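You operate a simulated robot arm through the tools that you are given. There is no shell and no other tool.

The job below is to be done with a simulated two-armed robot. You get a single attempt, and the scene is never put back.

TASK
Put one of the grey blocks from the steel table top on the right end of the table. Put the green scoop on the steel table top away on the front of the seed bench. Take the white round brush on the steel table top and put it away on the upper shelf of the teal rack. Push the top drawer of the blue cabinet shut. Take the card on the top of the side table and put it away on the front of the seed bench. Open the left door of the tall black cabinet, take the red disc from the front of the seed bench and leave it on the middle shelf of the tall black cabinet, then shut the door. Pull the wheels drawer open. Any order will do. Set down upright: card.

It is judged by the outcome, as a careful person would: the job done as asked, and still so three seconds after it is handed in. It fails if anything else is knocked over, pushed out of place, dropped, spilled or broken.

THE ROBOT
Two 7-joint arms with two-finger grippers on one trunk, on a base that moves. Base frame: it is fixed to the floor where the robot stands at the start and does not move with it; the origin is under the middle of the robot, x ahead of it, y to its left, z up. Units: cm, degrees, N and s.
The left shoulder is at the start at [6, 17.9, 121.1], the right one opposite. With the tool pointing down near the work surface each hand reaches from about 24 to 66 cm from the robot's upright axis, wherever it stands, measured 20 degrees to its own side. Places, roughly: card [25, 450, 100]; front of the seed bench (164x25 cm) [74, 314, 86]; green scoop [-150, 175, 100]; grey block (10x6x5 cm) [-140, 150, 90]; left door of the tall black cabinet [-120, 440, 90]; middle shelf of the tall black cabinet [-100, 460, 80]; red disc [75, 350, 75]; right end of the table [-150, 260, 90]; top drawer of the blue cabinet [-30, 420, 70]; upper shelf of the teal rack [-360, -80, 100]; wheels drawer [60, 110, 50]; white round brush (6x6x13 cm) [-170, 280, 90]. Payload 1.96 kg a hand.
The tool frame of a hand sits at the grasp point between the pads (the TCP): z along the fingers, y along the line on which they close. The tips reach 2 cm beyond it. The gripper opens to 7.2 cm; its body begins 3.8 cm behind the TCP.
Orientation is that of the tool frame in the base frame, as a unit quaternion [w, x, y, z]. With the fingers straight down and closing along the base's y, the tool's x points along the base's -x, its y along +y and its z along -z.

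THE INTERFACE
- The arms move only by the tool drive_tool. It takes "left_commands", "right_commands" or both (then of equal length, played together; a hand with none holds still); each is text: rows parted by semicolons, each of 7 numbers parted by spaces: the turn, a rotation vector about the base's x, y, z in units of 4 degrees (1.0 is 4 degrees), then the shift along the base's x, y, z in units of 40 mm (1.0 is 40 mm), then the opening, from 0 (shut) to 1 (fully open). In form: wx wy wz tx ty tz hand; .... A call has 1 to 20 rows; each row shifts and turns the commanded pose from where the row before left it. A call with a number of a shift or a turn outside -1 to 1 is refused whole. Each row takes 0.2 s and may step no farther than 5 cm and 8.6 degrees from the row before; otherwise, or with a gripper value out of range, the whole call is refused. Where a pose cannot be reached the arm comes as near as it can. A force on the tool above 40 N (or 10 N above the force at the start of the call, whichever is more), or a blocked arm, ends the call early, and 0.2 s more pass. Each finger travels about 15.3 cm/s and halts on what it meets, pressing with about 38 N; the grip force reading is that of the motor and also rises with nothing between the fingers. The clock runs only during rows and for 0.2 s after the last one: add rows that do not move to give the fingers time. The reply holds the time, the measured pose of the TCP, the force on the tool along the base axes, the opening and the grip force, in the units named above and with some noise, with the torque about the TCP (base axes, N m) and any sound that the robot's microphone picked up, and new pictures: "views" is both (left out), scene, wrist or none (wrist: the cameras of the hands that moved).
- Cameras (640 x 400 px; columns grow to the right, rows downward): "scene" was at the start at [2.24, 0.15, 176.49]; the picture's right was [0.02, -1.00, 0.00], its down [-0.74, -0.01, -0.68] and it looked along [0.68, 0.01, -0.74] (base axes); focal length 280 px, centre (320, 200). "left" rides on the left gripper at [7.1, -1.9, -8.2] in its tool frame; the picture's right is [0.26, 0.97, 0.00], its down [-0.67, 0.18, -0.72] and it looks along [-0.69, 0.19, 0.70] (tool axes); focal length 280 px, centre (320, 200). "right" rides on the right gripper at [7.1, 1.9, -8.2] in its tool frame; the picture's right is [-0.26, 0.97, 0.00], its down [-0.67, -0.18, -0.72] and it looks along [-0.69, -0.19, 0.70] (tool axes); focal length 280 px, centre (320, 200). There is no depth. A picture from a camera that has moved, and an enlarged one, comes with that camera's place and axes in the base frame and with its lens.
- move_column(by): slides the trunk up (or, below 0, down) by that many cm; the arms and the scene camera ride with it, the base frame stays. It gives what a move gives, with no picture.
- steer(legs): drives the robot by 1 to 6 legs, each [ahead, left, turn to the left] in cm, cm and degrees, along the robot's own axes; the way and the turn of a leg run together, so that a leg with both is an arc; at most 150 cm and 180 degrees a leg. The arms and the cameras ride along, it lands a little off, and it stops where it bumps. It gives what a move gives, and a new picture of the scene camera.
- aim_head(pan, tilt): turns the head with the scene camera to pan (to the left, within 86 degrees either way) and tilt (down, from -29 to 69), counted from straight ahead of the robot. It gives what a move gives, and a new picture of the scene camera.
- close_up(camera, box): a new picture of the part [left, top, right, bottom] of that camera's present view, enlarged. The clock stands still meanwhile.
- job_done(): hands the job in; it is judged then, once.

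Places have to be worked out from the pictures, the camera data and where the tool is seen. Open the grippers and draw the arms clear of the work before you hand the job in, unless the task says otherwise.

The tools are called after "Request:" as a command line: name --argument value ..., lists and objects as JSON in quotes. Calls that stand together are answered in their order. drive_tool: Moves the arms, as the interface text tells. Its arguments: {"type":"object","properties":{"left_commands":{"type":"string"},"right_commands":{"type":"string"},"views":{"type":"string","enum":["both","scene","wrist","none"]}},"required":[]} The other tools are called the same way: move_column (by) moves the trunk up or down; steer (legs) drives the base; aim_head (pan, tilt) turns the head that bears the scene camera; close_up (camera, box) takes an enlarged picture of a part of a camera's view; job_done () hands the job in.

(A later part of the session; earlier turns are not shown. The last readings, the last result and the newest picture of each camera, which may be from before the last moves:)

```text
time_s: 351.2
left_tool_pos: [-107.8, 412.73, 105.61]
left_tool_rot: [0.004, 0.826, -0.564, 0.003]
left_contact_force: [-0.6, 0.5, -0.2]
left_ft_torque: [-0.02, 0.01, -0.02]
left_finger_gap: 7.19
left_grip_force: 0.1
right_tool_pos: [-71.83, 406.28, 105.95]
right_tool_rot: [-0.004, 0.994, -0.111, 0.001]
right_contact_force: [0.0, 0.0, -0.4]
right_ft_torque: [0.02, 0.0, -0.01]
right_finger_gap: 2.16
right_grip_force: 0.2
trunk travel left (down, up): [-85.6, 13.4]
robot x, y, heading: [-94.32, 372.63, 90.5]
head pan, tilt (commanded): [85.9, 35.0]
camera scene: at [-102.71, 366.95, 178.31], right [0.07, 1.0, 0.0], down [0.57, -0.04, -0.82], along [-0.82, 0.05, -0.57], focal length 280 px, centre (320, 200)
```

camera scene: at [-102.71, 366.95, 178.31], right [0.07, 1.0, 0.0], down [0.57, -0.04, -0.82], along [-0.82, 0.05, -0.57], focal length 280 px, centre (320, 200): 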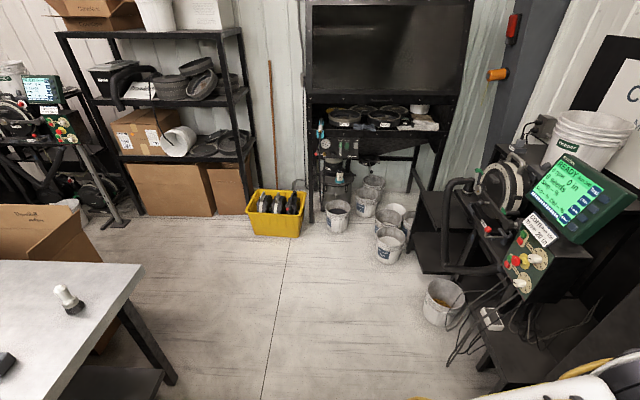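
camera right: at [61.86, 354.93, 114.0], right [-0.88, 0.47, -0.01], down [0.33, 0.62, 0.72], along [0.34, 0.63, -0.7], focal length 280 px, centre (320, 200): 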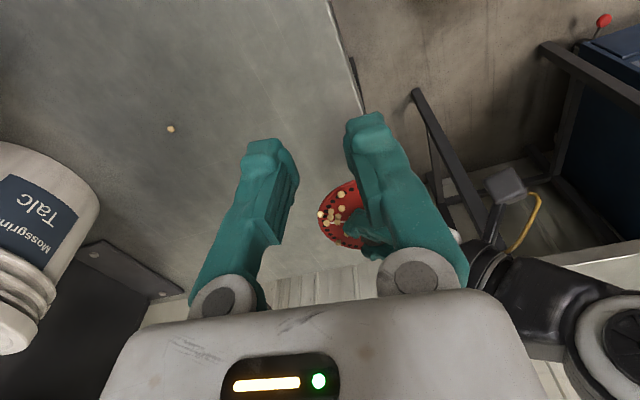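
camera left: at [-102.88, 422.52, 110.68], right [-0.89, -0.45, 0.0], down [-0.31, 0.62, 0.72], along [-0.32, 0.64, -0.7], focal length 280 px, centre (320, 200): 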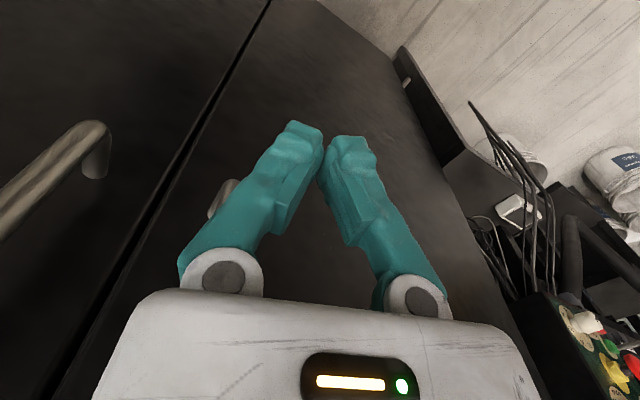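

The floor west of here is free; the brush stands at the table corner at left. I strafe 95 cm west and turn around to face the table's right end.

Request:
steer --legs '[[0, 95, 0], [0, 0, 179.5]]'

Request:
aim_head --pan 10 --tilt 45

```text
time_s: 363.4
left_tool_pos: [-179.01, 331.46, 105.66]
left_tool_rot: [-0.003, 0.586, 0.81, 0.005]
left_contact_force: [0.0, 0.1, -0.3]
left_ft_torque: [0.0, 0.0, -0.01]
left_finger_gap: 7.17
left_grip_force: 0.1
right_tool_pos: [-214.58, 339.68, 105.89]
right_tool_rot: [-0.001, 0.137, 0.991, -0.004]
right_contact_force: [0.8, 0.8, -0.8]
right_ft_torque: [0.01, 0.01, 0.01]
right_finger_gap: 2.16
right_grip_force: 0.1
trunk travel left (down, up): [-85.6, 13.4]
robot x, y, heading: [-190.55, 372.08, -92.9]
head pan, tilt (commanded): [85.9, 35.0]
camera scene: at [-181.06, 377.32, 178.31], right [-0.12, -0.99, 0.0], down [-0.57, 0.07, -0.82], along [0.81, -0.1, -0.57], focal length 280 px, centre (320, 200)
```

scene: 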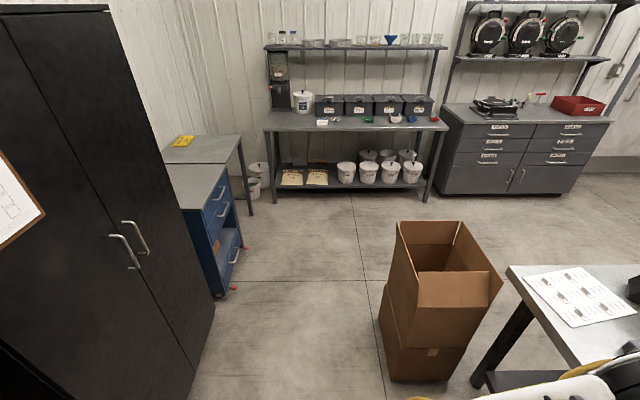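

```text
time_s: 364.9
left_tool_pos: [-178.97, 331.34, 105.68]
left_tool_rot: [-0.003, 0.586, 0.81, 0.005]
left_contact_force: [0.3, 0.0, 0.4]
left_ft_torque: [-0.01, 0.01, -0.01]
left_finger_gap: 7.22
left_grip_force: 0.0
right_tool_pos: [-214.65, 339.68, 105.94]
right_tool_rot: [-0.001, 0.137, 0.991, -0.004]
right_contact_force: [-0.6, 0.1, 0.4]
right_ft_torque: [0.03, -0.03, 0.02]
right_finger_gap: 2.17
right_grip_force: 0.1
trunk travel left (down, up): [-85.6, 13.4]
robot x, y, heading: [-190.25, 372.68, -92.7]
head pan, tilt (commanded): [10.0, 45.0]
camera scene: at [-188.77, 370.31, 176.82], right [-0.99, -0.13, 0.0], down [-0.09, 0.7, -0.71], along [0.09, -0.7, -0.71], focal length 280 px, centre (320, 200)
```

scene: 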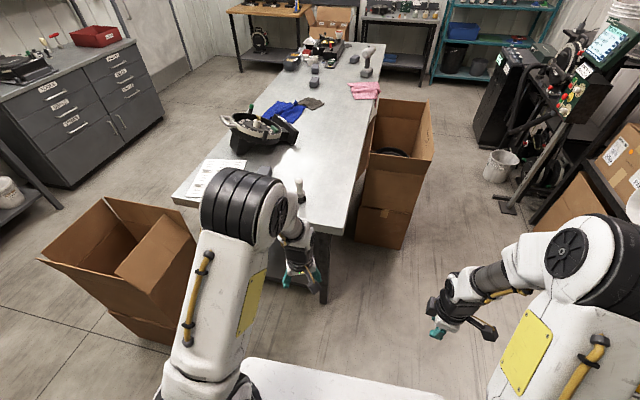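

I have a clear view; the brush is ahead behind the left arm. I drive 33 cm ahead so that the left hand comes close to it.

Request:
steer --legs '[[32, 5, 2.7]]'

Request:
close_up --camera "left" --box '[0, 0, 640, 400]'

```text
time_s: 367.0
left_tool_pos: [-173.26, 301.36, 105.73]
left_tool_rot: [-0.003, 0.569, 0.822, 0.004]
left_contact_force: [0.6, -0.3, 0.0]
left_ft_torque: [0.0, -0.01, -0.01]
left_finger_gap: 7.21
left_grip_force: 0.0
right_tool_pos: [-209.22, 308.32, 105.98]
right_tool_rot: [-0.001, 0.116, 0.993, -0.003]
right_contact_force: [-1.0, 0.1, -0.1]
right_ft_torque: [0.02, -0.04, 0.0]
right_finger_gap: 2.18
right_grip_force: 0.0
trunk travel left (down, up): [-85.6, 13.4]
robot x, y, heading: [-186.4, 342.0, -90.6]
head pan, tilt (commanded): [10.0, 45.0]
camera scene: at [-184.67, 339.94, 176.83], right [-0.99, -0.17, 0.0], down [-0.12, 0.7, -0.71], along [0.12, -0.7, -0.71], focal length 280 px, centre (320, 200)
```

scene: 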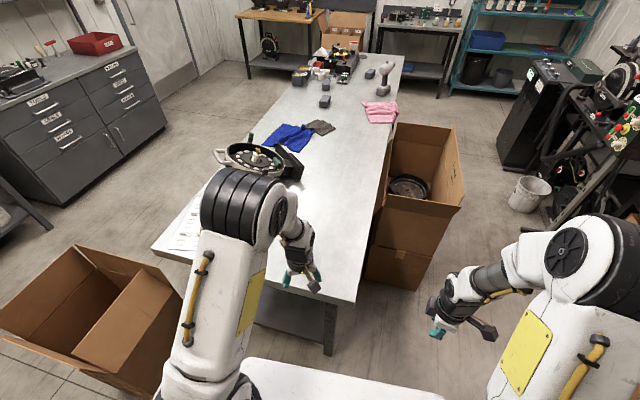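

```text
1.00 times, centred on (320, 200) of left (not enlarged: the box is as wide or as high as the picture)
camera zoom: at [-177.56, 307.13, 113.8], right [0.81, 0.58, 0.01], down [0.41, -0.57, 0.71], along [0.42, -0.57, -0.7], focal length 280 px, centre (320, 200)
```

zoom: 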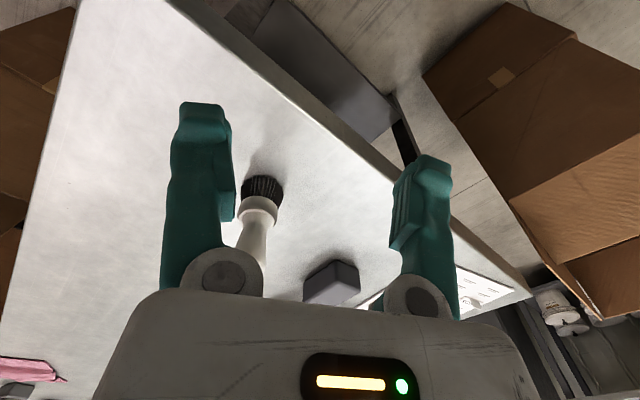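

The brush base is at about [-168.8, 283.5]. I move the open left hand above it at z≈106 and check alignment.

Request:
drive_tool --left_commands "0 0 0 0.23 -0.85 0 1;0 0 0 0.23 -0.9 0 1;0 0 0 0.23 -0.9 0 1;0 0 0 0.23 -0.9 0 1;0 0 0 0.22 -0.9 0 1;0 0 0 0 0 0 1" --views "both"

```text
time_s: 368.4
left_tool_pos: [-169.01, 283.43, 105.68]
left_tool_rot: [-0.003, 0.569, 0.822, 0.004]
left_contact_force: [1.0, 0.8, -0.3]
left_ft_torque: [-0.02, 0.01, 0.01]
left_finger_gap: 7.21
left_grip_force: 0.0
right_tool_pos: [-209.25, 308.24, 105.97]
right_tool_rot: [-0.001, 0.117, 0.993, -0.004]
right_contact_force: [-0.2, 0.0, -0.6]
right_ft_torque: [-0.03, 0.0, -0.02]
right_finger_gap: 2.17
right_grip_force: 0.1
trunk travel left (down, up): [-85.6, 13.4]
robot x, y, heading: [-186.34, 341.46, -90.3]
head pan, tilt (commanded): [10.0, 45.0]
camera scene: at [-184.68, 339.87, 176.82], right [-0.99, -0.17, 0.0], down [-0.12, 0.7, -0.71], along [0.12, -0.7, -0.71], focal length 280 px, centre (320, 200)
camera left: at [-173.17, 289.2, 113.72], right [0.81, 0.58, 0.01], down [0.41, -0.57, 0.71], along [0.42, -0.57, -0.71], focal length 280 px, centre (320, 200)
```

scene: 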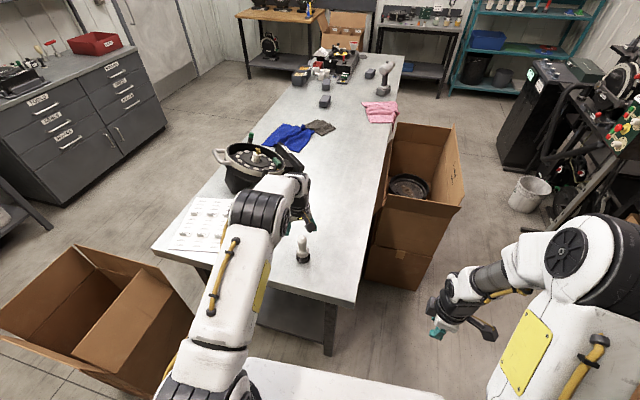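
left: 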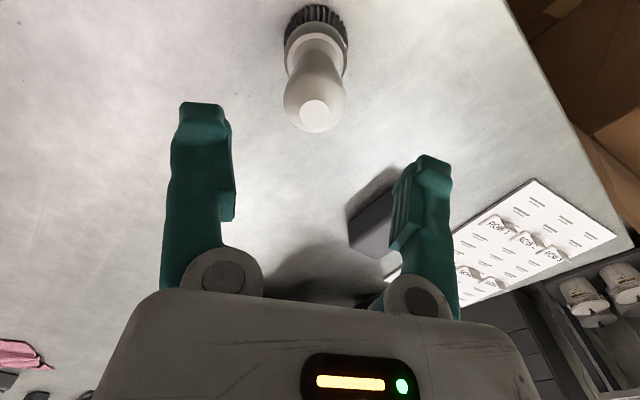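

The hand is right above the brush. I descend to z≈97 around the handle and close.

Request:
drive_tool --left_commands "0 0 0 -0.05 -0.03 -0.5 1;0 0 0 0 0 -0.6 1;0 0 0 0 0 -0.6 1;0 0 0 0 0 -0.4 1;0 0 0 0 0 0 1;0 0 0 0 0 0 0.7;0 0 0 0 0 0 0.5;0 0 0 0 0 0 0.35;0 0 0 0 0 0 0.2;0 0 0 0 0 0 0.1;0 0 0 0 0 0 0.1" --views "wrist"

```text
time_s: 370.8
left_tool_pos: [-168.84, 283.23, 97.21]
left_tool_rot: [-0.003, 0.57, 0.822, 0.004]
left_contact_force: [0.1, 0.1, 0.3]
left_ft_torque: [-0.02, -0.01, -0.03]
left_finger_gap: 3.31
left_grip_force: 38.0
right_tool_pos: [-209.17, 308.2, 105.97]
right_tool_rot: [0.001, 0.117, 0.993, -0.003]
right_contact_force: [0.2, 0.2, -0.2]
right_ft_torque: [-0.01, 0.01, -0.01]
right_finger_gap: 2.15
right_grip_force: 0.0
trunk travel left (down, up): [-85.6, 13.4]
robot x, y, heading: [-186.33, 341.77, -90.7]
head pan, tilt (commanded): [10.0, 45.0]
camera left: at [-173.08, 289.05, 105.32], right [0.81, 0.58, 0.01], down [0.41, -0.57, 0.71], along [0.42, -0.57, -0.71], focal length 280 px, centre (320, 200)
```

left: 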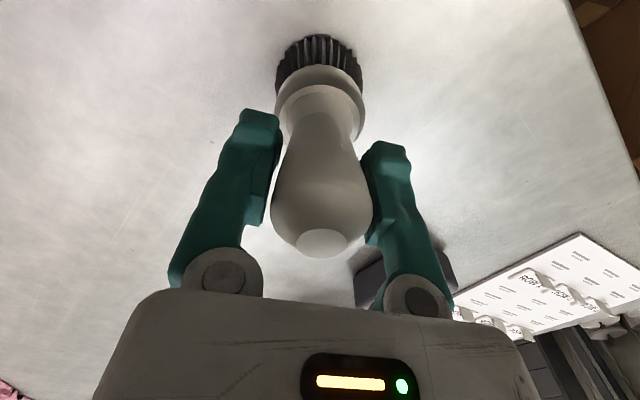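

The brush is held, but for the rack bay a 45° grip will fit better. I release it again, rise straight up and turn the hand to a 45° forward pitch.

Request:
drive_tool --left_commands "0 0 0 0 0 0 0.55;0 0 0 0 0 0 0.8;0 0 0 0 0 0 1;0 0 0 0 0 0.4 1;0 0 0 0 0 0.6 1;0 0 0 0 0 0.6 1;0 0 -0.9 0 0.4 0.4 1;0 0 -0.9 0 0.5 0 1;0 0 -0.9 0 0.5 0 1;0 0 -0.9 0 0.3 0 1;0 0 -0.8 0 0 0 1;0 0 -0.75 0 0 0 1;-1 0 0 0 0 0 1;-1 0 0 0 0 0 1;-1 0 0 0 0 0 1;-1 0 0 0 0 0 1;-1 0 0 0 0 0 1;-1 0 0 0 0 0 1;-1 0 0 0 0 0 1;0 0 0 0 0 0 1" --views "wrist"

```text
time_s: 375.0
left_tool_pos: [-169.0, 290.07, 105.15]
left_tool_rot: [0.169, 0.686, 0.688, -0.166]
left_contact_force: [-0.1, 0.4, 0.5]
left_ft_torque: [0.02, 0.01, 0.01]
left_finger_gap: 7.2
left_grip_force: 0.1
right_tool_pos: [-209.27, 308.18, 105.98]
right_tool_rot: [-0.001, 0.117, 0.993, -0.005]
right_contact_force: [0.6, -0.7, -0.3]
right_ft_torque: [-0.06, -0.01, 0.0]
right_finger_gap: 2.16
right_grip_force: 0.1
trunk travel left (down, up): [-85.6, 13.4]
robot x, y, heading: [-186.11, 341.92, -90.7]
head pan, tilt (commanded): [10.0, 45.0]
camera left: at [-170.88, 300.06, 109.06], right [0.96, 0.23, -0.12], down [0.18, -0.27, 0.95], along [0.19, -0.93, -0.3], focal length 280 px, centre (320, 200)
```

left: 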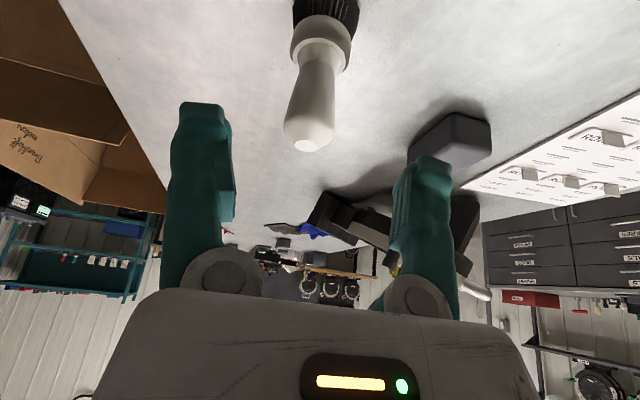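

The brush stands undisturbed. I finish the pitch to 45° and take up the pre-grip spot.

Request:
drive_tool --left_commands "-0.9 0 0 0 0 -0.1 1;-0.9 0 0 0 0 -0.1 1;-0.9 0 0 0 -0.05 -0.1 1;-0.9 0 0 0.02 -0.1 -0.1 1;-0.8 0 0 0.02 -0.1 -0.1 1;0 0 0 0 0 0 1" --views "wrist"

```text
time_s: 376.4
left_tool_pos: [-169.04, 289.11, 103.17]
left_tool_rot: [0.272, 0.653, 0.654, -0.269]
left_contact_force: [0.3, 0.1, -0.1]
left_ft_torque: [0.0, 0.0, -0.02]
left_finger_gap: 7.18
left_grip_force: 0.0
right_tool_pos: [-209.23, 308.23, 106.01]
right_tool_rot: [0.0, 0.117, 0.993, -0.005]
right_contact_force: [-0.1, 0.0, 0.4]
right_ft_torque: [0.02, 0.0, 0.03]
right_finger_gap: 2.14
right_grip_force: 0.1
trunk travel left (down, up): [-85.6, 13.4]
robot x, y, heading: [-186.55, 342.03, -90.4]
head pan, tilt (commanded): [10.0, 45.0]
camera left: at [-170.87, 299.82, 103.83], right [0.97, 0.19, -0.18], down [0.18, 0.03, 0.98], along [0.19, -0.98, 0.0], focal length 280 px, centre (320, 200)
```

left: 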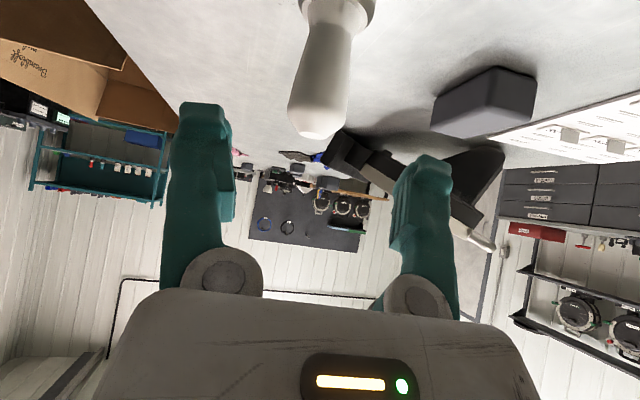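

Aligned. I advance along the hand's axis onto the handle and close.

Request:
drive_tool --left_commands "0 0 0 0.01 -0.36 -0.36 1;0 0 0 0.01 -0.36 -0.36 1;0 0 0 0.01 -0.36 -0.36 1;0 0 0 0 -0.36 -0.36 1;0 0 0 0 0 0 1;0 0 0 0 0 0 0.7;0 0 0 0 0 0 0.5;0 0 0 0 0 0 0.35;0 0 0 0 0 0 0.2;0 0 0 0 0 0 0.1;0 0 0 0 0 0 0.1" --views "both"

```text
time_s: 378.8
left_tool_pos: [-168.7, 283.39, 97.66]
left_tool_rot: [0.272, 0.653, 0.654, -0.269]
left_contact_force: [-1.8, 1.0, 0.3]
left_ft_torque: [-0.02, -0.02, 0.01]
left_finger_gap: 3.22
left_grip_force: 37.7
right_tool_pos: [-209.27, 308.16, 106.02]
right_tool_rot: [0.0, 0.117, 0.993, -0.002]
right_contact_force: [0.2, 0.8, -0.3]
right_ft_torque: [-0.01, 0.03, 0.02]
right_finger_gap: 2.18
right_grip_force: 0.0
trunk travel left (down, up): [-85.6, 13.4]
robot x, y, heading: [-186.17, 342.08, -90.3]
head pan, tilt (commanded): [10.0, 45.0]
camera scene: at [-184.64, 339.77, 176.82], right [-0.99, -0.17, 0.0], down [-0.12, 0.7, -0.71], along [0.12, -0.7, -0.71], focal length 280 px, centre (320, 200)
camera left: at [-170.54, 294.1, 98.28], right [0.97, 0.19, -0.18], down [0.18, 0.03, 0.98], along [0.19, -0.98, -0.01], focal length 280 px, centre (320, 200)
```

scene: 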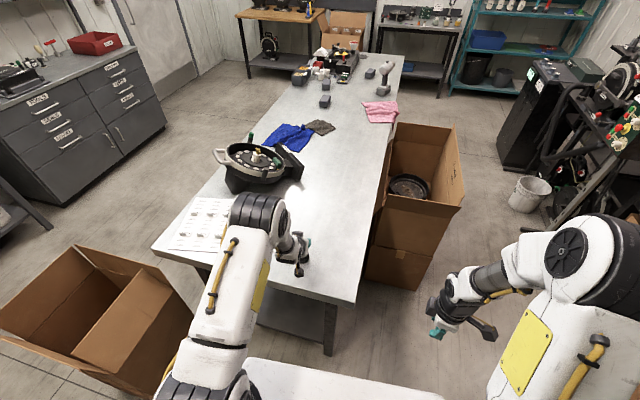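
left: 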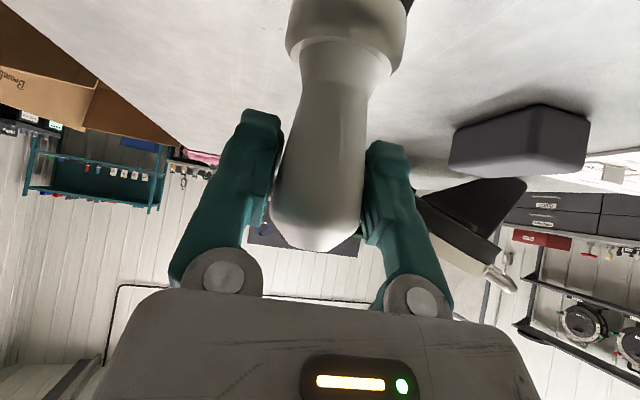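

The brush is held firmly at 45° (gap 3.2). I lift it, draw it back, raise the trunk and then drive back out east through the corridor into the aisle.

Request:
drive_tool --left_commands "0 0 0 0 0 0.3 0.1;0 0 0 0 0 0.6 0.1;0 0 0 0 0 0.6 0.1;0 0 0 0 0.3 0.5 0.1;0 0 0 -0.1 0.6 0.2 0.1;0 0 0 -0.1 0.6 0 0.1;0 0 0 -0.1 0.5 0 0.1;0 0 0 0 0.3 0 0.1;0 0 0 0 0 0 0.1" --views "wrist"

Request:
move_column --by 12

Request:
steer --legs '[[-46, 0, 0.5], [0, 145, 0]]'

```text
time_s: 380.8
left_tool_pos: [-169.99, 292.67, 106.08]
left_tool_rot: [0.272, 0.653, 0.653, -0.27]
left_contact_force: [-0.7, 0.3, -1.5]
left_ft_torque: [0.01, 0.0, 0.0]
left_finger_gap: 3.18
left_grip_force: 38.1
right_tool_pos: [-209.2, 308.1, 106.03]
right_tool_rot: [0.0, 0.116, 0.993, -0.004]
right_contact_force: [0.0, -0.1, -0.8]
right_ft_torque: [0.0, -0.03, 0.0]
right_finger_gap: 2.19
right_grip_force: 0.1
trunk travel left (down, up): [-85.6, 13.4]
robot x, y, heading: [-186.3, 341.69, -90.5]
head pan, tilt (commanded): [10.0, 45.0]
camera left: at [-171.83, 303.3, 106.85], right [0.97, 0.19, -0.18], down [0.18, 0.03, 0.98], along [0.19, -0.98, -0.01], focal length 280 px, centre (320, 200)
```

left: 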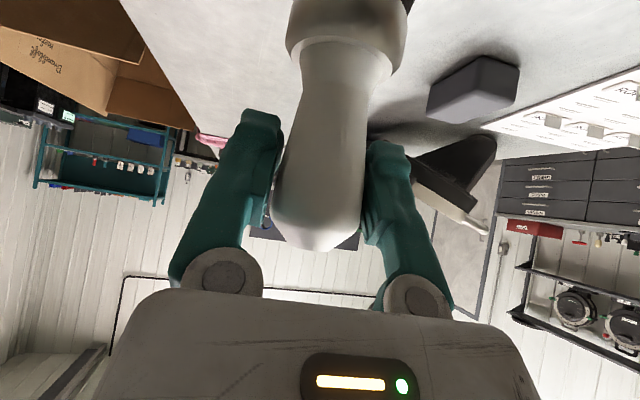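

```text
time_s: 382.3
left_tool_pos: [-170.01, 292.58, 118.19]
left_tool_rot: [0.272, 0.653, 0.654, -0.269]
left_contact_force: [0.4, 0.3, -0.6]
left_ft_torque: [0.01, -0.01, 0.04]
left_finger_gap: 3.22
left_grip_force: 38.0
right_tool_pos: [-209.21, 308.17, 118.03]
right_tool_rot: [-0.001, 0.117, 0.993, -0.004]
right_contact_force: [0.2, -0.3, -0.2]
right_ft_torque: [0.01, -0.01, -0.03]
right_finger_gap: 2.19
right_grip_force: 0.0
trunk travel left (down, up): [-97.6, 1.4]
robot x, y, heading: [-186.07, 341.63, -90.3]
head pan, tilt (commanded): [10.0, 45.0]
```

```text
time_s: 391.9
left_tool_pos: [-20.99, 337.22, 118.18]
left_tool_rot: [0.274, 0.648, 0.658, -0.267]
left_contact_force: [-0.4, -0.1, -1.0]
left_ft_torque: [-0.01, -0.01, -0.03]
left_finger_gap: 3.15
left_grip_force: 37.7
right_tool_pos: [-60.57, 352.2, 117.95]
right_tool_rot: [0.0, 0.111, 0.994, -0.004]
right_contact_force: [0.0, 0.3, 0.2]
right_ft_torque: [0.02, 0.0, 0.01]
right_finger_gap: 2.16
right_grip_force: 0.0
trunk travel left (down, up): [-97.6, 1.4]
robot x, y, heading: [-38.22, 386.36, -89.6]
head pan, tilt (commanded): [10.0, 45.0]
camera scene: at [-36.48, 384.17, 188.82], right [-0.98, -0.18, 0.0], down [-0.13, 0.7, -0.71], along [0.13, -0.7, -0.71], focal length 280 px, centre (320, 200)
```

scene: 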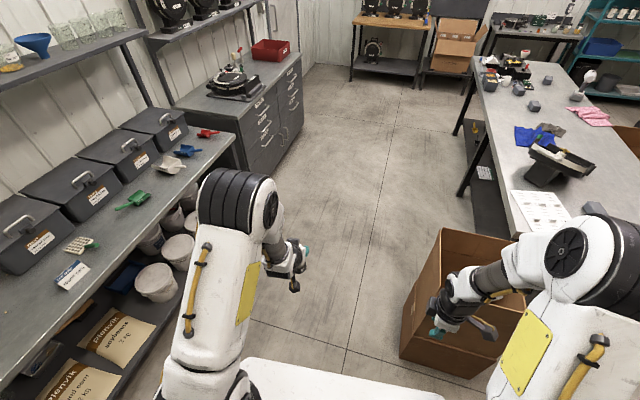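

The aisle is clear. I drive south along it to about y≈12.

Request:
steer --legs '[[150, 0, -0.4], [150, 0, 0], [70, 0, 0]]'

Request:
aim_head --pan -70 --tilt 25

```text
time_s: 409.9
left_tool_pos: [-11.43, -33.78, 118.37]
left_tool_rot: [0.276, 0.644, 0.663, -0.265]
left_contact_force: [0.6, -0.7, -0.5]
left_ft_torque: [0.02, 0.0, -0.01]
left_finger_gap: 3.07
left_grip_force: 37.7
right_tool_pos: [-51.13, -19.18, 118.02]
right_tool_rot: [-0.001, 0.105, 0.995, -0.005]
right_contact_force: [0.0, 0.1, -0.2]
right_ft_torque: [-0.04, 0.0, 0.0]
right_finger_gap: 2.16
right_grip_force: 0.1
trunk travel left (down, up): [-97.6, 1.4]
robot x, y, heading: [-28.81, 14.9, -89.1]
head pan, tilt (commanded): [10.0, 45.0]
camera scene: at [-27.29, 13.08, 188.83], right [-0.98, -0.19, 0.0], down [-0.14, 0.69, -0.71], along [0.14, -0.69, -0.71], focal length 280 px, centre (320, 200)
```

scene: 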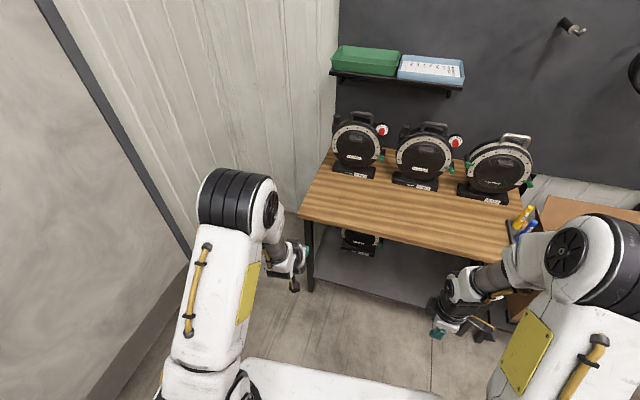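

```text
time_s: 411.4
left_tool_pos: [-11.42, -33.81, 118.18]
left_tool_rot: [0.275, 0.645, 0.662, -0.266]
left_contact_force: [-0.4, 0.0, -1.8]
left_ft_torque: [-0.02, 0.0, 0.03]
left_finger_gap: 3.06
left_grip_force: 38.1
right_tool_pos: [-51.05, -19.16, 118.04]
right_tool_rot: [-0.001, 0.104, 0.995, -0.003]
right_contact_force: [-0.2, -0.2, -0.2]
right_ft_torque: [-0.01, 0.0, 0.02]
right_finger_gap: 2.15
right_grip_force: 0.1
trunk travel left (down, up): [-97.6, 1.4]
robot x, y, heading: [-28.59, 15.1, -89.2]
head pan, tilt (commanded): [-70.0, 25.0]
camera scene: at [-37.44, 17.58, 191.88], right [-0.36, 0.93, 0.0], down [0.39, 0.15, -0.91], along [-0.85, -0.33, -0.42], focal length 280 px, centre (320, 200)
```

scene: 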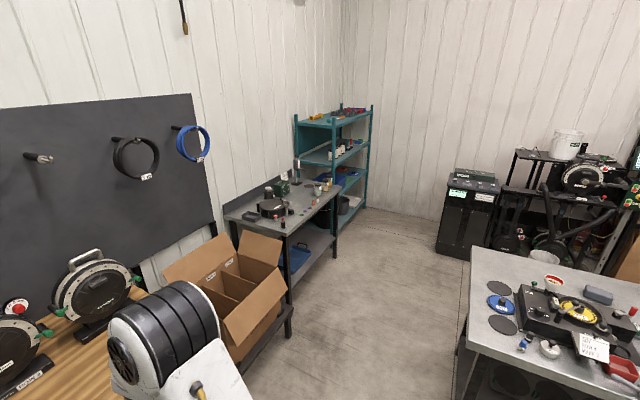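

The rack stands in the far corner behind the bottle table. I go 10 cm ahead and strafe west in two legs, watching the gap to the steel table's end.

Request:
steer --legs '[[10, 0, -0.9], [0, -145, 0]]'

Request:
steer --legs '[[0, -130, 0]]'

Request:
aim_head --pan -30 --tilt 35

```text
time_s: 419.2
left_tool_pos: [-154.21, -43.15, 118.2]
left_tool_rot: [0.27, 0.655, 0.651, -0.271]
left_contact_force: [-0.2, -0.7, -0.2]
left_ft_torque: [0.0, -0.01, 0.0]
left_finger_gap: 2.97
left_grip_force: 38.5
right_tool_pos: [-193.32, -27.39, 117.99]
right_tool_rot: [0.0, 0.12, 0.993, -0.003]
right_contact_force: [0.4, 0.5, 0.0]
right_ft_torque: [-0.03, -0.02, 0.01]
right_finger_gap: 2.15
right_grip_force: 0.0
trunk travel left (down, up): [-97.6, 1.4]
robot x, y, heading: [-170.28, 6.44, -90.8]
head pan, tilt (commanded): [-70.0, 25.0]
camera scene: at [-178.46, 9.06, 191.89], right [-0.33, 0.94, 0.0], down [0.4, 0.14, -0.91], along [-0.86, -0.3, -0.42], focal length 280 px, centre (320, 200)
```

scene: 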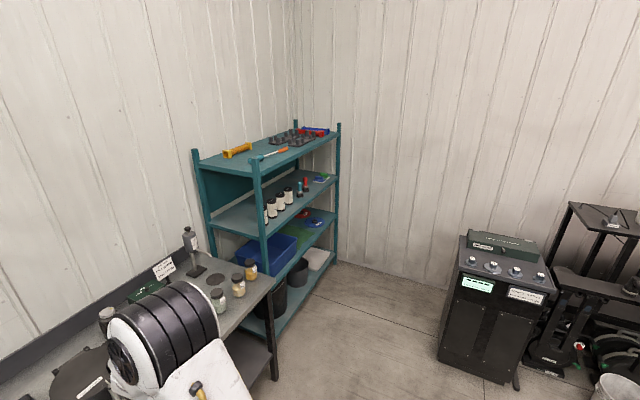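

```text
time_s: 425.7
left_tool_pos: [-284.48, -39.73, 118.11]
left_tool_rot: [0.266, 0.665, 0.642, -0.275]
left_contact_force: [-0.4, -1.0, -1.2]
left_ft_torque: [0.0, 0.0, -0.02]
left_finger_gap: 2.98
left_grip_force: 38.4
right_tool_pos: [-323.04, -22.79, 118.04]
right_tool_rot: [-0.001, 0.135, 0.991, -0.004]
right_contact_force: [0.0, -0.5, 0.5]
right_ft_torque: [0.01, 0.01, -0.01]
right_finger_gap: 2.17
right_grip_force: 0.0
trunk travel left (down, up): [-97.6, 1.4]
robot x, y, heading: [-299.02, 9.82, -92.8]
head pan, tilt (commanded): [-70.0, 25.0]
camera scene: at [-307.2, 13.25, 191.89], right [-0.3, 0.95, 0.0], down [0.4, 0.13, -0.91], along [-0.86, -0.27, -0.42], focal length 280 px, centre (320, 200)
```

scene: 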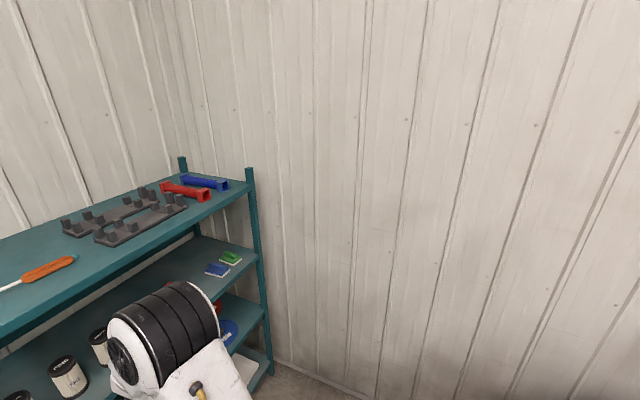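

```text
time_s: 426.7
left_tool_pos: [-284.52, -39.79, 118.16]
left_tool_rot: [0.266, 0.665, 0.641, -0.274]
left_contact_force: [0.8, -0.7, -0.5]
left_ft_torque: [0.0, 0.01, -0.02]
left_finger_gap: 2.94
left_grip_force: 37.6
right_tool_pos: [-323.27, -22.78, 118.02]
right_tool_rot: [0.0, 0.135, 0.991, -0.004]
right_contact_force: [0.4, 0.5, -0.7]
right_ft_torque: [0.0, 0.01, 0.01]
right_finger_gap: 2.16
right_grip_force: 0.0
trunk travel left (down, up): [-97.6, 1.4]
robot x, y, heading: [-299.35, 9.61, -92.5]
head pan, tilt (commanded): [-30.0, 35.0]
camera scene: at [-303.23, 8.6, 190.31], right [-0.84, 0.54, 0.0], down [0.31, 0.48, -0.82], along [-0.44, -0.69, -0.57], focal length 280 px, centre (320, 200)
```

scene: 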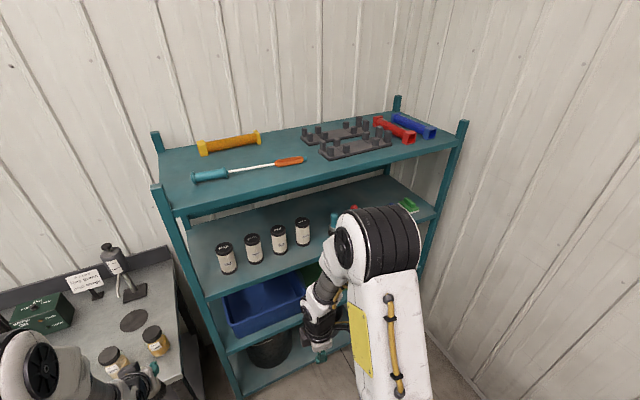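

The rack's upper shelf (bottles) is at z≈97 with the top shelf at ≈137. I zoom in on the shelf to choose a free spot.

Request:
close_up --camera "scene" --box '[180, 180, 460, 320]'

```text
2.29 times, centred on (320, 250) of scene
camera zoom: at [-303.23, 8.6, 190.31], right [-0.84, 0.54, 0.0], down [0.31, 0.48, -0.82], along [-0.44, -0.69, -0.57], focal length 641 px, centre (320, 86)
```

zoom: 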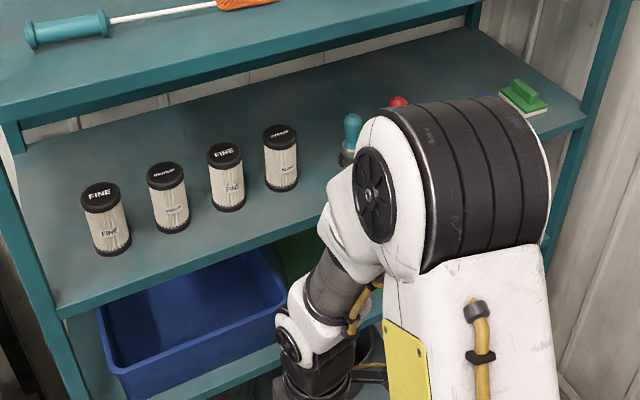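

The shelf holds a row of four cylinders and a few brushes further right. I strafe further west and square up to see the right part of the shelf.

Request:
steer --legs '[[0, -62, 2.5]]'

Request:
aim_head --pan 0 --tilt 40

Request:
close_up --camera "scene" --box '[200, 120, 480, 280]'

```text
time_s: 430.1
left_tool_pos: [-342.7, -37.67, 118.22]
left_tool_rot: [0.272, 0.652, 0.655, -0.269]
left_contact_force: [0.4, -0.7, 0.0]
left_ft_torque: [0.01, -0.01, 0.01]
left_finger_gap: 2.96
left_grip_force: 38.0
right_tool_pos: [-382.08, -22.04, 117.95]
right_tool_rot: [-0.001, 0.115, 0.993, -0.004]
right_contact_force: [0.6, 0.5, -0.1]
right_ft_torque: [-0.01, 0.01, 0.0]
right_finger_gap: 2.16
right_grip_force: 0.0
trunk travel left (down, up): [-97.6, 1.4]
robot x, y, heading: [-359.6, 11.42, -90.2]
head pan, tilt (commanded): [-30.0, 35.0]
camera scene: at [-363.22, 9.96, 190.31], right [-0.86, 0.51, 0.0], down [0.29, 0.5, -0.82], along [-0.41, -0.71, -0.57], focal length 280 px, centre (320, 200)
```

scene: 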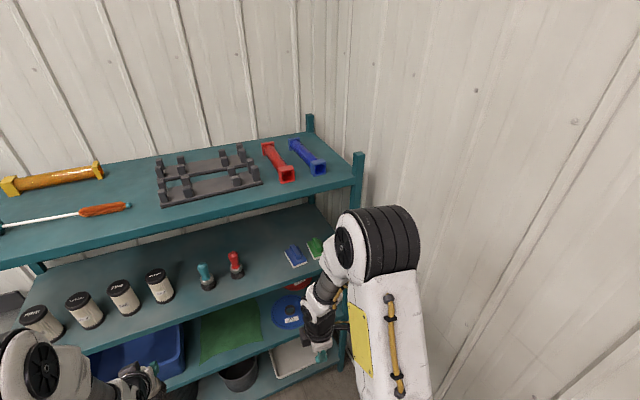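

```text
time_s: 431.1
left_tool_pos: [-342.85, -37.51, 118.15]
left_tool_rot: [0.272, 0.653, 0.654, -0.269]
left_contact_force: [0.0, -0.3, 0.3]
left_ft_torque: [-0.01, 0.02, 0.03]
left_finger_gap: 2.92
left_grip_force: 38.1
right_tool_pos: [-382.04, -22.03, 118.04]
right_tool_rot: [0.0, 0.115, 0.993, -0.003]
right_contact_force: [0.1, 0.1, 0.6]
right_ft_torque: [-0.05, -0.01, 0.01]
right_finger_gap: 2.15
right_grip_force: 0.0
trunk travel left (down, up): [-97.6, 1.4]
robot x, y, heading: [-359.31, 11.52, -90.2]
head pan, tilt (commanded): [0.0, 40.0]
camera scene: at [-359.05, 9.06, 189.55], right [-1.0, 0.01, 0.0], down [0.0, 0.64, -0.77], along [-0.01, -0.77, -0.64], focal length 280 px, centre (320, 200)
```

scene: 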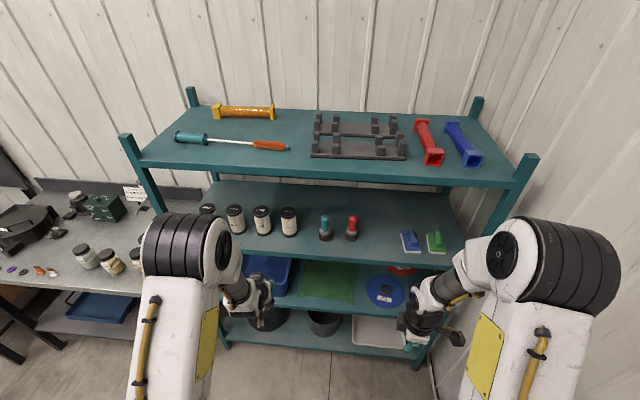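

```text
2.29 times, centred on (340, 200) of scene
camera zoom: at [-359.05, 9.06, 189.55], right [-1.0, 0.01, 0.0], down [0.0, 0.64, -0.77], along [-0.01, -0.77, -0.64], focal length 641 px, centre (274, 200)
```

zoom: 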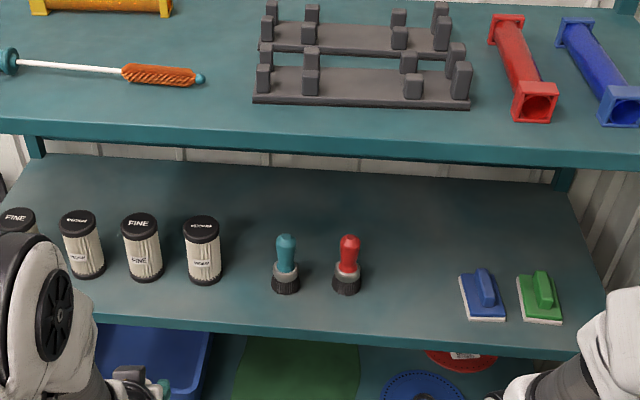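

The shelf has a free place beside the teal and red round brushes, at about [-385.5, -76]. To reach it with the left arm while keeping off the right wall, I turn 18° to the right from here.

Request:
steer --legs '[[0.7, 4.7, -17.8]]'

Request:
drive_tool --left_commands "0 0 0 -0.2 -0.1 -0.1 0.1;0 0 0 -0.4 -0.2 -0.18 0.1;0 0 0 -0.5 -0.25 -0.2 0.1;0 0 0 -0.5 -0.25 -0.2 0.1;0 0 0 -0.5 -0.25 -0.2 0.1;0 0 0 -0.5 -0.25 -0.2 0.1;0 0 0 -0.5 -0.25 -0.2 0.1;0 0 0 -0.5 -0.25 -0.2 0.1;0 0 0 -0.5 -0.25 -0.2 0.1;0 0 0 -0.5 -0.25 -0.2 0.1;0 0 0 -0.5 -0.25 -0.2 0.1;0 0 0 -0.5 -0.25 -0.1 0.1;0 0 0 -0.3 -0.15 0 0.1;0 0 0 0 0 0 0.1" --views "both"

```text
time_s: 432.5
left_tool_pos: [-353.59, -41.64, 118.27]
left_tool_rot: [0.228, 0.743, 0.549, -0.307]
left_contact_force: [0.3, 0.2, -0.2]
left_ft_torque: [-0.01, -0.01, -0.02]
left_finger_gap: 2.96
left_grip_force: 38.6
right_tool_pos: [-386.47, -15.23, 118.04]
right_tool_rot: [-0.001, 0.264, 0.965, -0.005]
right_contact_force: [0.0, -0.4, -0.5]
right_ft_torque: [0.0, 0.02, -0.01]
right_finger_gap: 2.17
right_grip_force: 0.0
trunk travel left (down, up): [-97.6, 1.4]
robot x, y, heading: [-354.63, 10.3, -107.4]
head pan, tilt (commanded): [0.0, 40.0]
camera scene: at [-355.21, 7.78, 189.55], right [-0.95, 0.3, 0.0], down [0.2, 0.61, -0.77], along [-0.23, -0.73, -0.64], focal length 280 px, centre (320, 200)
```

scene: 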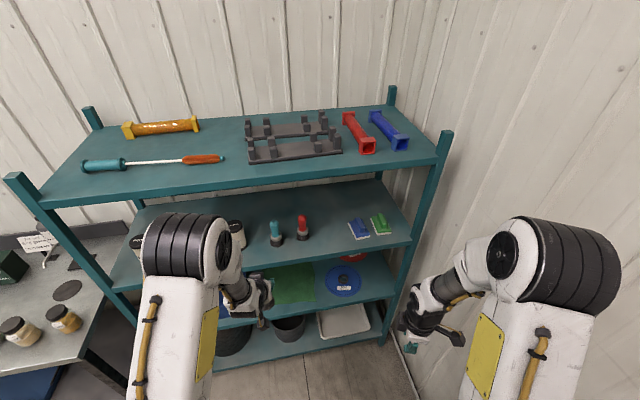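

```text
time_s: 435.5
left_tool_pos: [-377.06, -53.36, 109.47]
left_tool_rot: [0.228, 0.743, 0.549, -0.307]
left_contact_force: [-0.5, 0.0, -0.7]
left_ft_torque: [-0.01, 0.0, 0.04]
left_finger_gap: 2.98
left_grip_force: 38.3
right_tool_pos: [-386.54, -15.19, 117.99]
right_tool_rot: [-0.001, 0.264, 0.965, -0.004]
right_contact_force: [0.4, 0.0, -0.5]
right_ft_torque: [-0.02, -0.03, 0.0]
right_finger_gap: 2.13
right_grip_force: 0.1
trunk travel left (down, up): [-97.6, 1.4]
robot x, y, heading: [-354.6, 10.0, -107.4]
head pan, tilt (commanded): [0.0, 40.0]
camera scene: at [-355.16, 7.74, 189.55], right [-0.95, 0.3, 0.0], down [0.19, 0.61, -0.77], along [-0.23, -0.73, -0.64], focal length 280 px, centre (320, 200)
camera left: at [-375.71, -42.58, 110.05], right [0.98, -0.11, -0.18], down [0.18, -0.03, 0.98], along [-0.11, -0.99, -0.01], focal length 280 px, centre (320, 200)
```

scene: 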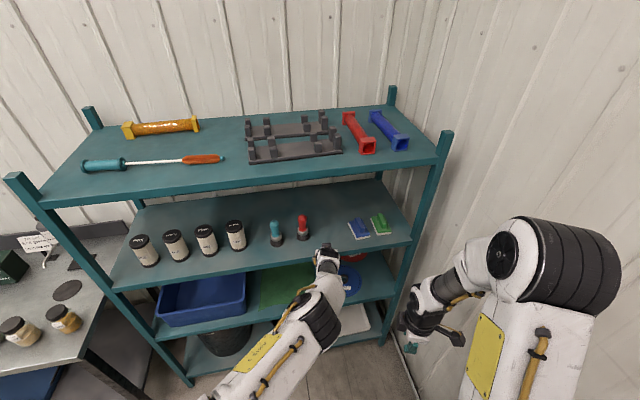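
left: 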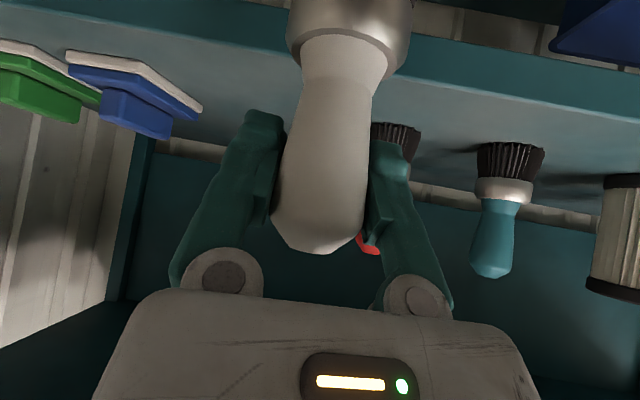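

The wrist view shows that the shelf is nearer z≈100, so the brush's foot must come higher. I raise the hand 3.6 cm and drive 20 cm ahead, which brings the brush over [-383, -72.5].

Request:
drive_tool --left_commands "0 0 0 0 0 0.3 0.1;0 0 0 0 0 0.4 0.1;0 0 0 0 0 0.2 0.1;0 0 0 0 0 0 0.1" --views "wrist"

Request:
steer --legs '[[10, 0, 0]]'

Request:
close_up --camera "left" --box '[0, 0, 640, 400]'

```text
time_s: 436.5
left_tool_pos: [-377.14, -53.6, 112.72]
left_tool_rot: [0.228, 0.744, 0.548, -0.307]
left_contact_force: [-0.2, 0.2, -0.8]
left_ft_torque: [0.02, 0.02, -0.02]
left_finger_gap: 2.97
left_grip_force: 37.2
right_tool_pos: [-386.44, -15.27, 117.96]
right_tool_rot: [-0.001, 0.263, 0.965, -0.003]
right_contact_force: [-0.1, -0.3, -0.4]
right_ft_torque: [-0.02, 0.01, -0.02]
right_finger_gap: 2.16
right_grip_force: 0.2
trunk travel left (down, up): [-97.6, 1.4]
robot x, y, heading: [-354.51, 10.13, -107.9]
head pan, tilt (commanded): [0.0, 40.0]
camera left: at [-375.74, -42.84, 113.46], right [0.98, -0.11, -0.18], down [0.18, -0.03, 0.98], along [-0.11, -0.99, -0.01], focal length 280 px, centre (320, 200)
```

left: 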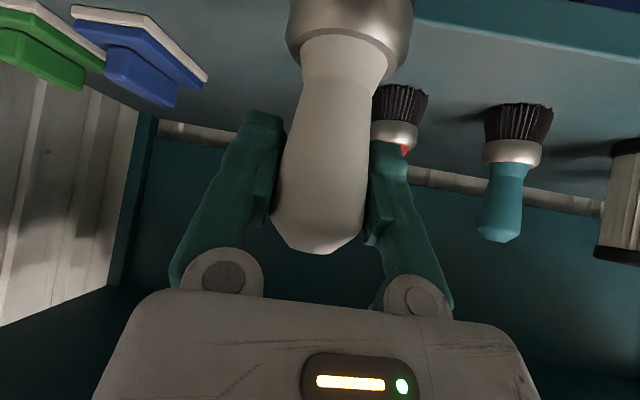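

```text
time_s: 437.6
left_tool_pos: [-379.96, -62.81, 112.96]
left_tool_rot: [0.229, 0.743, 0.548, -0.308]
left_contact_force: [-0.1, 1.5, -1.7]
left_ft_torque: [0.0, -0.05, -0.01]
left_finger_gap: 2.94
left_grip_force: 37.9
right_tool_pos: [-389.42, -24.52, 118.13]
right_tool_rot: [-0.001, 0.264, 0.964, -0.006]
right_contact_force: [-0.5, -0.3, 0.0]
right_ft_torque: [-0.02, 0.03, 0.0]
right_finger_gap: 2.14
right_grip_force: 0.0
trunk travel left (down, up): [-97.6, 1.4]
robot x, y, heading: [-357.68, 0.65, -107.5]
head pan, tilt (commanded): [0.0, 40.0]
camera scene: at [-358.05, -1.28, 189.56], right [-0.95, 0.3, 0.0], down [0.19, 0.61, -0.77], along [-0.23, -0.73, -0.64], focal length 280 px, centre (320, 200)
```

scene: 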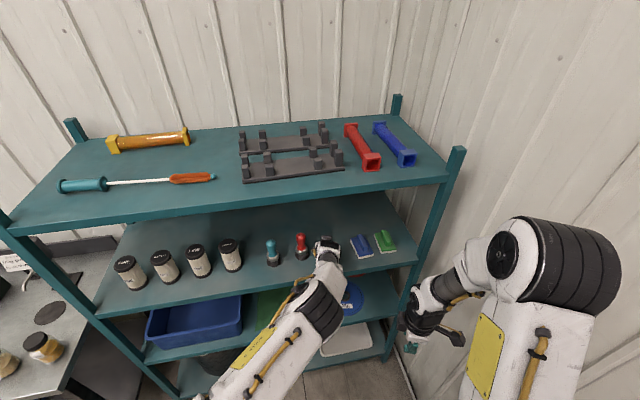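

```text
1.00 times, centred on (320, 200) of left (not enlarged: the box is as wide or as high as the picture)
camera zoom: at [-378.67, -52.02, 113.6], right [0.98, -0.11, -0.18], down [0.18, -0.02, 0.98], along [-0.11, -0.99, 0.0], focal length 280 px, centre (320, 200)
```

zoom: 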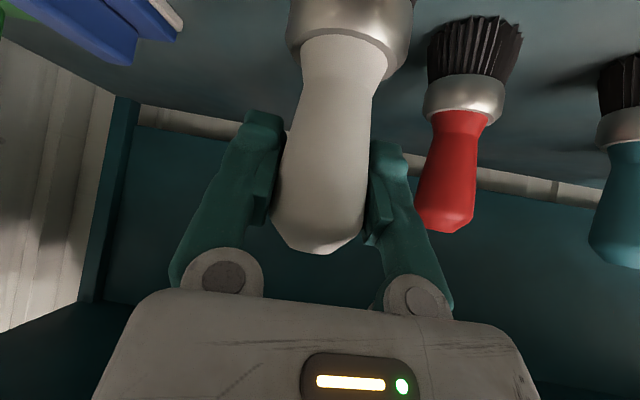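

The red brush is at [-372.5, -72], well to the side. I shift 1.2 cm away from it and drive the last 10 cm.

Request:
drive_tool --left_commands "0 0 0 -0.15 0 0 0.1;0 0 0 -0.15 0 0 0.1;0 0 0 0 0 0 0.1" --views "none"

Request:
steer --legs '[[10, 0, 0]]'

Request:
close_up --camera "left" --box '[0, 0, 640, 400]'

```text
time_s: 438.4
left_tool_pos: [-381.39, -63.18, 112.68]
left_tool_rot: [0.228, 0.743, 0.549, -0.306]
left_contact_force: [0.3, -0.3, -1.4]
left_ft_torque: [0.04, -0.01, 0.02]
left_finger_gap: 2.95
left_grip_force: 38.4
right_tool_pos: [-389.44, -24.93, 118.02]
right_tool_rot: [-0.001, 0.263, 0.965, -0.003]
right_contact_force: [0.5, -0.2, 0.1]
right_ft_torque: [0.01, -0.03, -0.04]
right_finger_gap: 2.14
right_grip_force: 0.0
trunk travel left (down, up): [-97.6, 1.4]
robot x, y, heading: [-357.45, 0.95, -107.5]
head pan, tilt (commanded): [0.0, 40.0]
```

```text
time_s: 439.6
left_tool_pos: [-384.35, -72.39, 112.91]
left_tool_rot: [0.228, 0.743, 0.548, -0.308]
left_contact_force: [0.0, 0.6, -1.5]
left_ft_torque: [0.0, 0.01, 0.0]
left_finger_gap: 2.91
left_grip_force: 38.0
right_tool_pos: [-392.51, -34.08, 118.05]
right_tool_rot: [-0.001, 0.263, 0.965, -0.004]
right_contact_force: [-0.5, -0.4, -0.3]
right_ft_torque: [-0.02, -0.01, -0.01]
right_finger_gap: 2.18
right_grip_force: 0.1
trunk travel left (down, up): [-97.6, 1.4]
robot x, y, heading: [-360.79, -8.77, -107.4]
head pan, tilt (commanded): [0.0, 40.0]
camera scene: at [-361.13, -10.97, 189.56], right [-0.95, 0.3, 0.0], down [0.19, 0.61, -0.77], along [-0.23, -0.73, -0.64], focal length 280 px, centre (320, 200)
```

scene: 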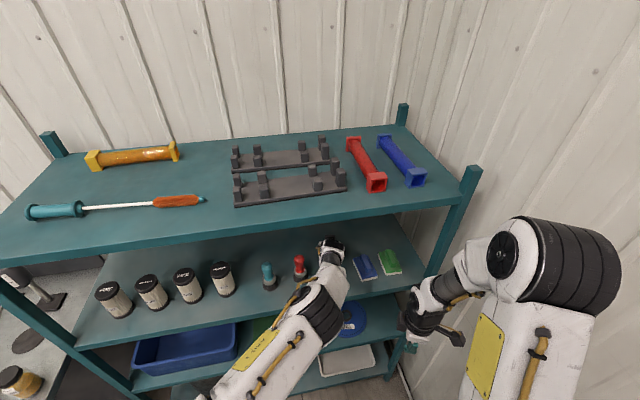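

```text
1.00 times, centred on (320, 200) of left (not enlarged: the box is as wide or as high as the picture)
camera zoom: at [-382.93, -61.62, 113.57], right [0.98, -0.11, -0.18], down [0.18, -0.02, 0.98], along [-0.11, -0.99, 0.0], focal length 280 px, centre (320, 200)
```

zoom: 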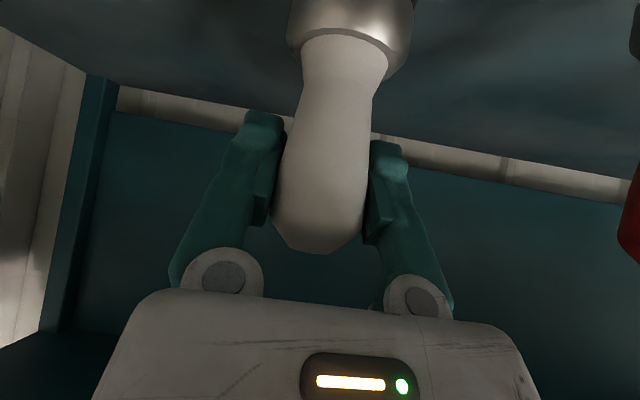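

The brush is over the free place. I lower it gently toward the shelf.

Request:
drive_tool --left_commands "0 0 0 0 0 -0.15 0.1;0 0 0 0 0 -0.2 0.1;0 0 0 0 0 -0.15 0.1;0 0 0 0 0 -0.05 0.1;0 0 0 0 0 0 0.1" --views "none"

Request:
drive_tool --left_commands "0 0 0 0 0 -0.05 0.1;0 0 0 0 0 -0.05 0.1;0 0 0 0 0 -0.05 0.1;0 0 0 0 0 0 0.1" --views "none"

```text
time_s: 440.8
left_tool_pos: [-384.29, -72.34, 111.06]
left_tool_rot: [0.23, 0.742, 0.548, -0.31]
left_contact_force: [-0.8, -8.7, 32.3]
left_ft_torque: [-0.3, 0.08, 0.08]
left_finger_gap: 2.92
left_grip_force: 38.0
right_tool_pos: [-392.45, -33.91, 118.19]
right_tool_rot: [-0.001, 0.264, 0.964, -0.005]
right_contact_force: [0.4, 0.2, -0.4]
right_ft_torque: [0.0, 0.05, -0.01]
right_finger_gap: 2.18
right_grip_force: 0.0
trunk travel left (down, up): [-97.6, 1.4]
robot x, y, heading: [-360.36, -9.07, -107.5]
head pan, tilt (commanded): [0.0, 40.0]
```

```text
time_s: 441.8
left_tool_pos: [-384.35, -72.38, 110.45]
left_tool_rot: [0.23, 0.742, 0.549, -0.308]
left_contact_force: [-1.7, -7.3, 31.8]
left_ft_torque: [-0.08, 0.06, 0.01]
left_finger_gap: 2.89
left_grip_force: 38.3
right_tool_pos: [-392.38, -34.04, 118.02]
right_tool_rot: [-0.002, 0.264, 0.965, -0.005]
right_contact_force: [0.6, -0.2, 0.6]
right_ft_torque: [0.0, -0.01, 0.01]
right_finger_gap: 2.17
right_grip_force: 0.0
trunk travel left (down, up): [-97.6, 1.4]
robot x, y, heading: [-360.72, -8.66, -107.4]
head pan, tilt (commanded): [0.0, 40.0]
```

The brush stands on the shelf (32 N). I ease up 2 mm and open the fingers just enough.

Request:
drive_tool --left_commands "0 0 0 0 0 0.06 0.1;0 0 0 0 0 0 0.3;0 0 0 0 0 0 0.42;0 0 0 0 0 0 0.5;0 0 0 0 0 0 0.58;0 0 0 0 0 0 0.62;0 0 0 0 0 0 0.62" --views "wrist"

```text
time_s: 443.4
left_tool_pos: [-384.33, -72.78, 110.33]
left_tool_rot: [0.228, 0.743, 0.549, -0.308]
left_contact_force: [-0.2, 0.2, -1.1]
left_ft_torque: [0.05, 0.01, 0.0]
left_finger_gap: 4.48
left_grip_force: 0.0
right_tool_pos: [-392.57, -34.18, 118.04]
right_tool_rot: [-0.001, 0.264, 0.965, -0.003]
right_contact_force: [0.5, -0.2, 0.0]
right_ft_torque: [0.0, -0.01, 0.0]
right_finger_gap: 2.19
right_grip_force: 0.0
trunk travel left (down, up): [-97.6, 1.4]
robot x, y, heading: [-360.97, -8.97, -107.7]
head pan, tilt (commanded): [0.0, 40.0]
camera left: at [-382.95, -61.81, 110.93], right [0.98, -0.11, -0.18], down [0.18, -0.03, 0.98], along [-0.11, -0.99, -0.01], focal length 280 px, centre (320, 200)
```

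left: 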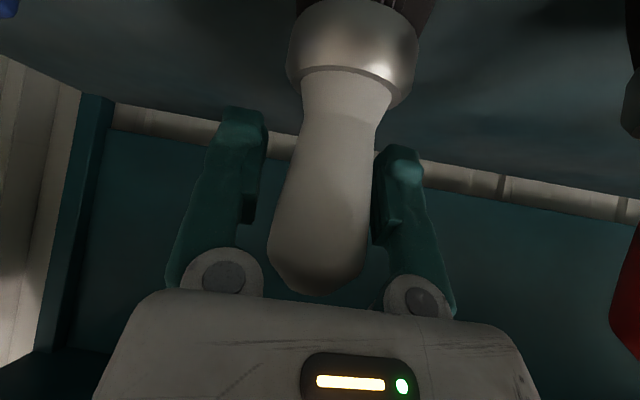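

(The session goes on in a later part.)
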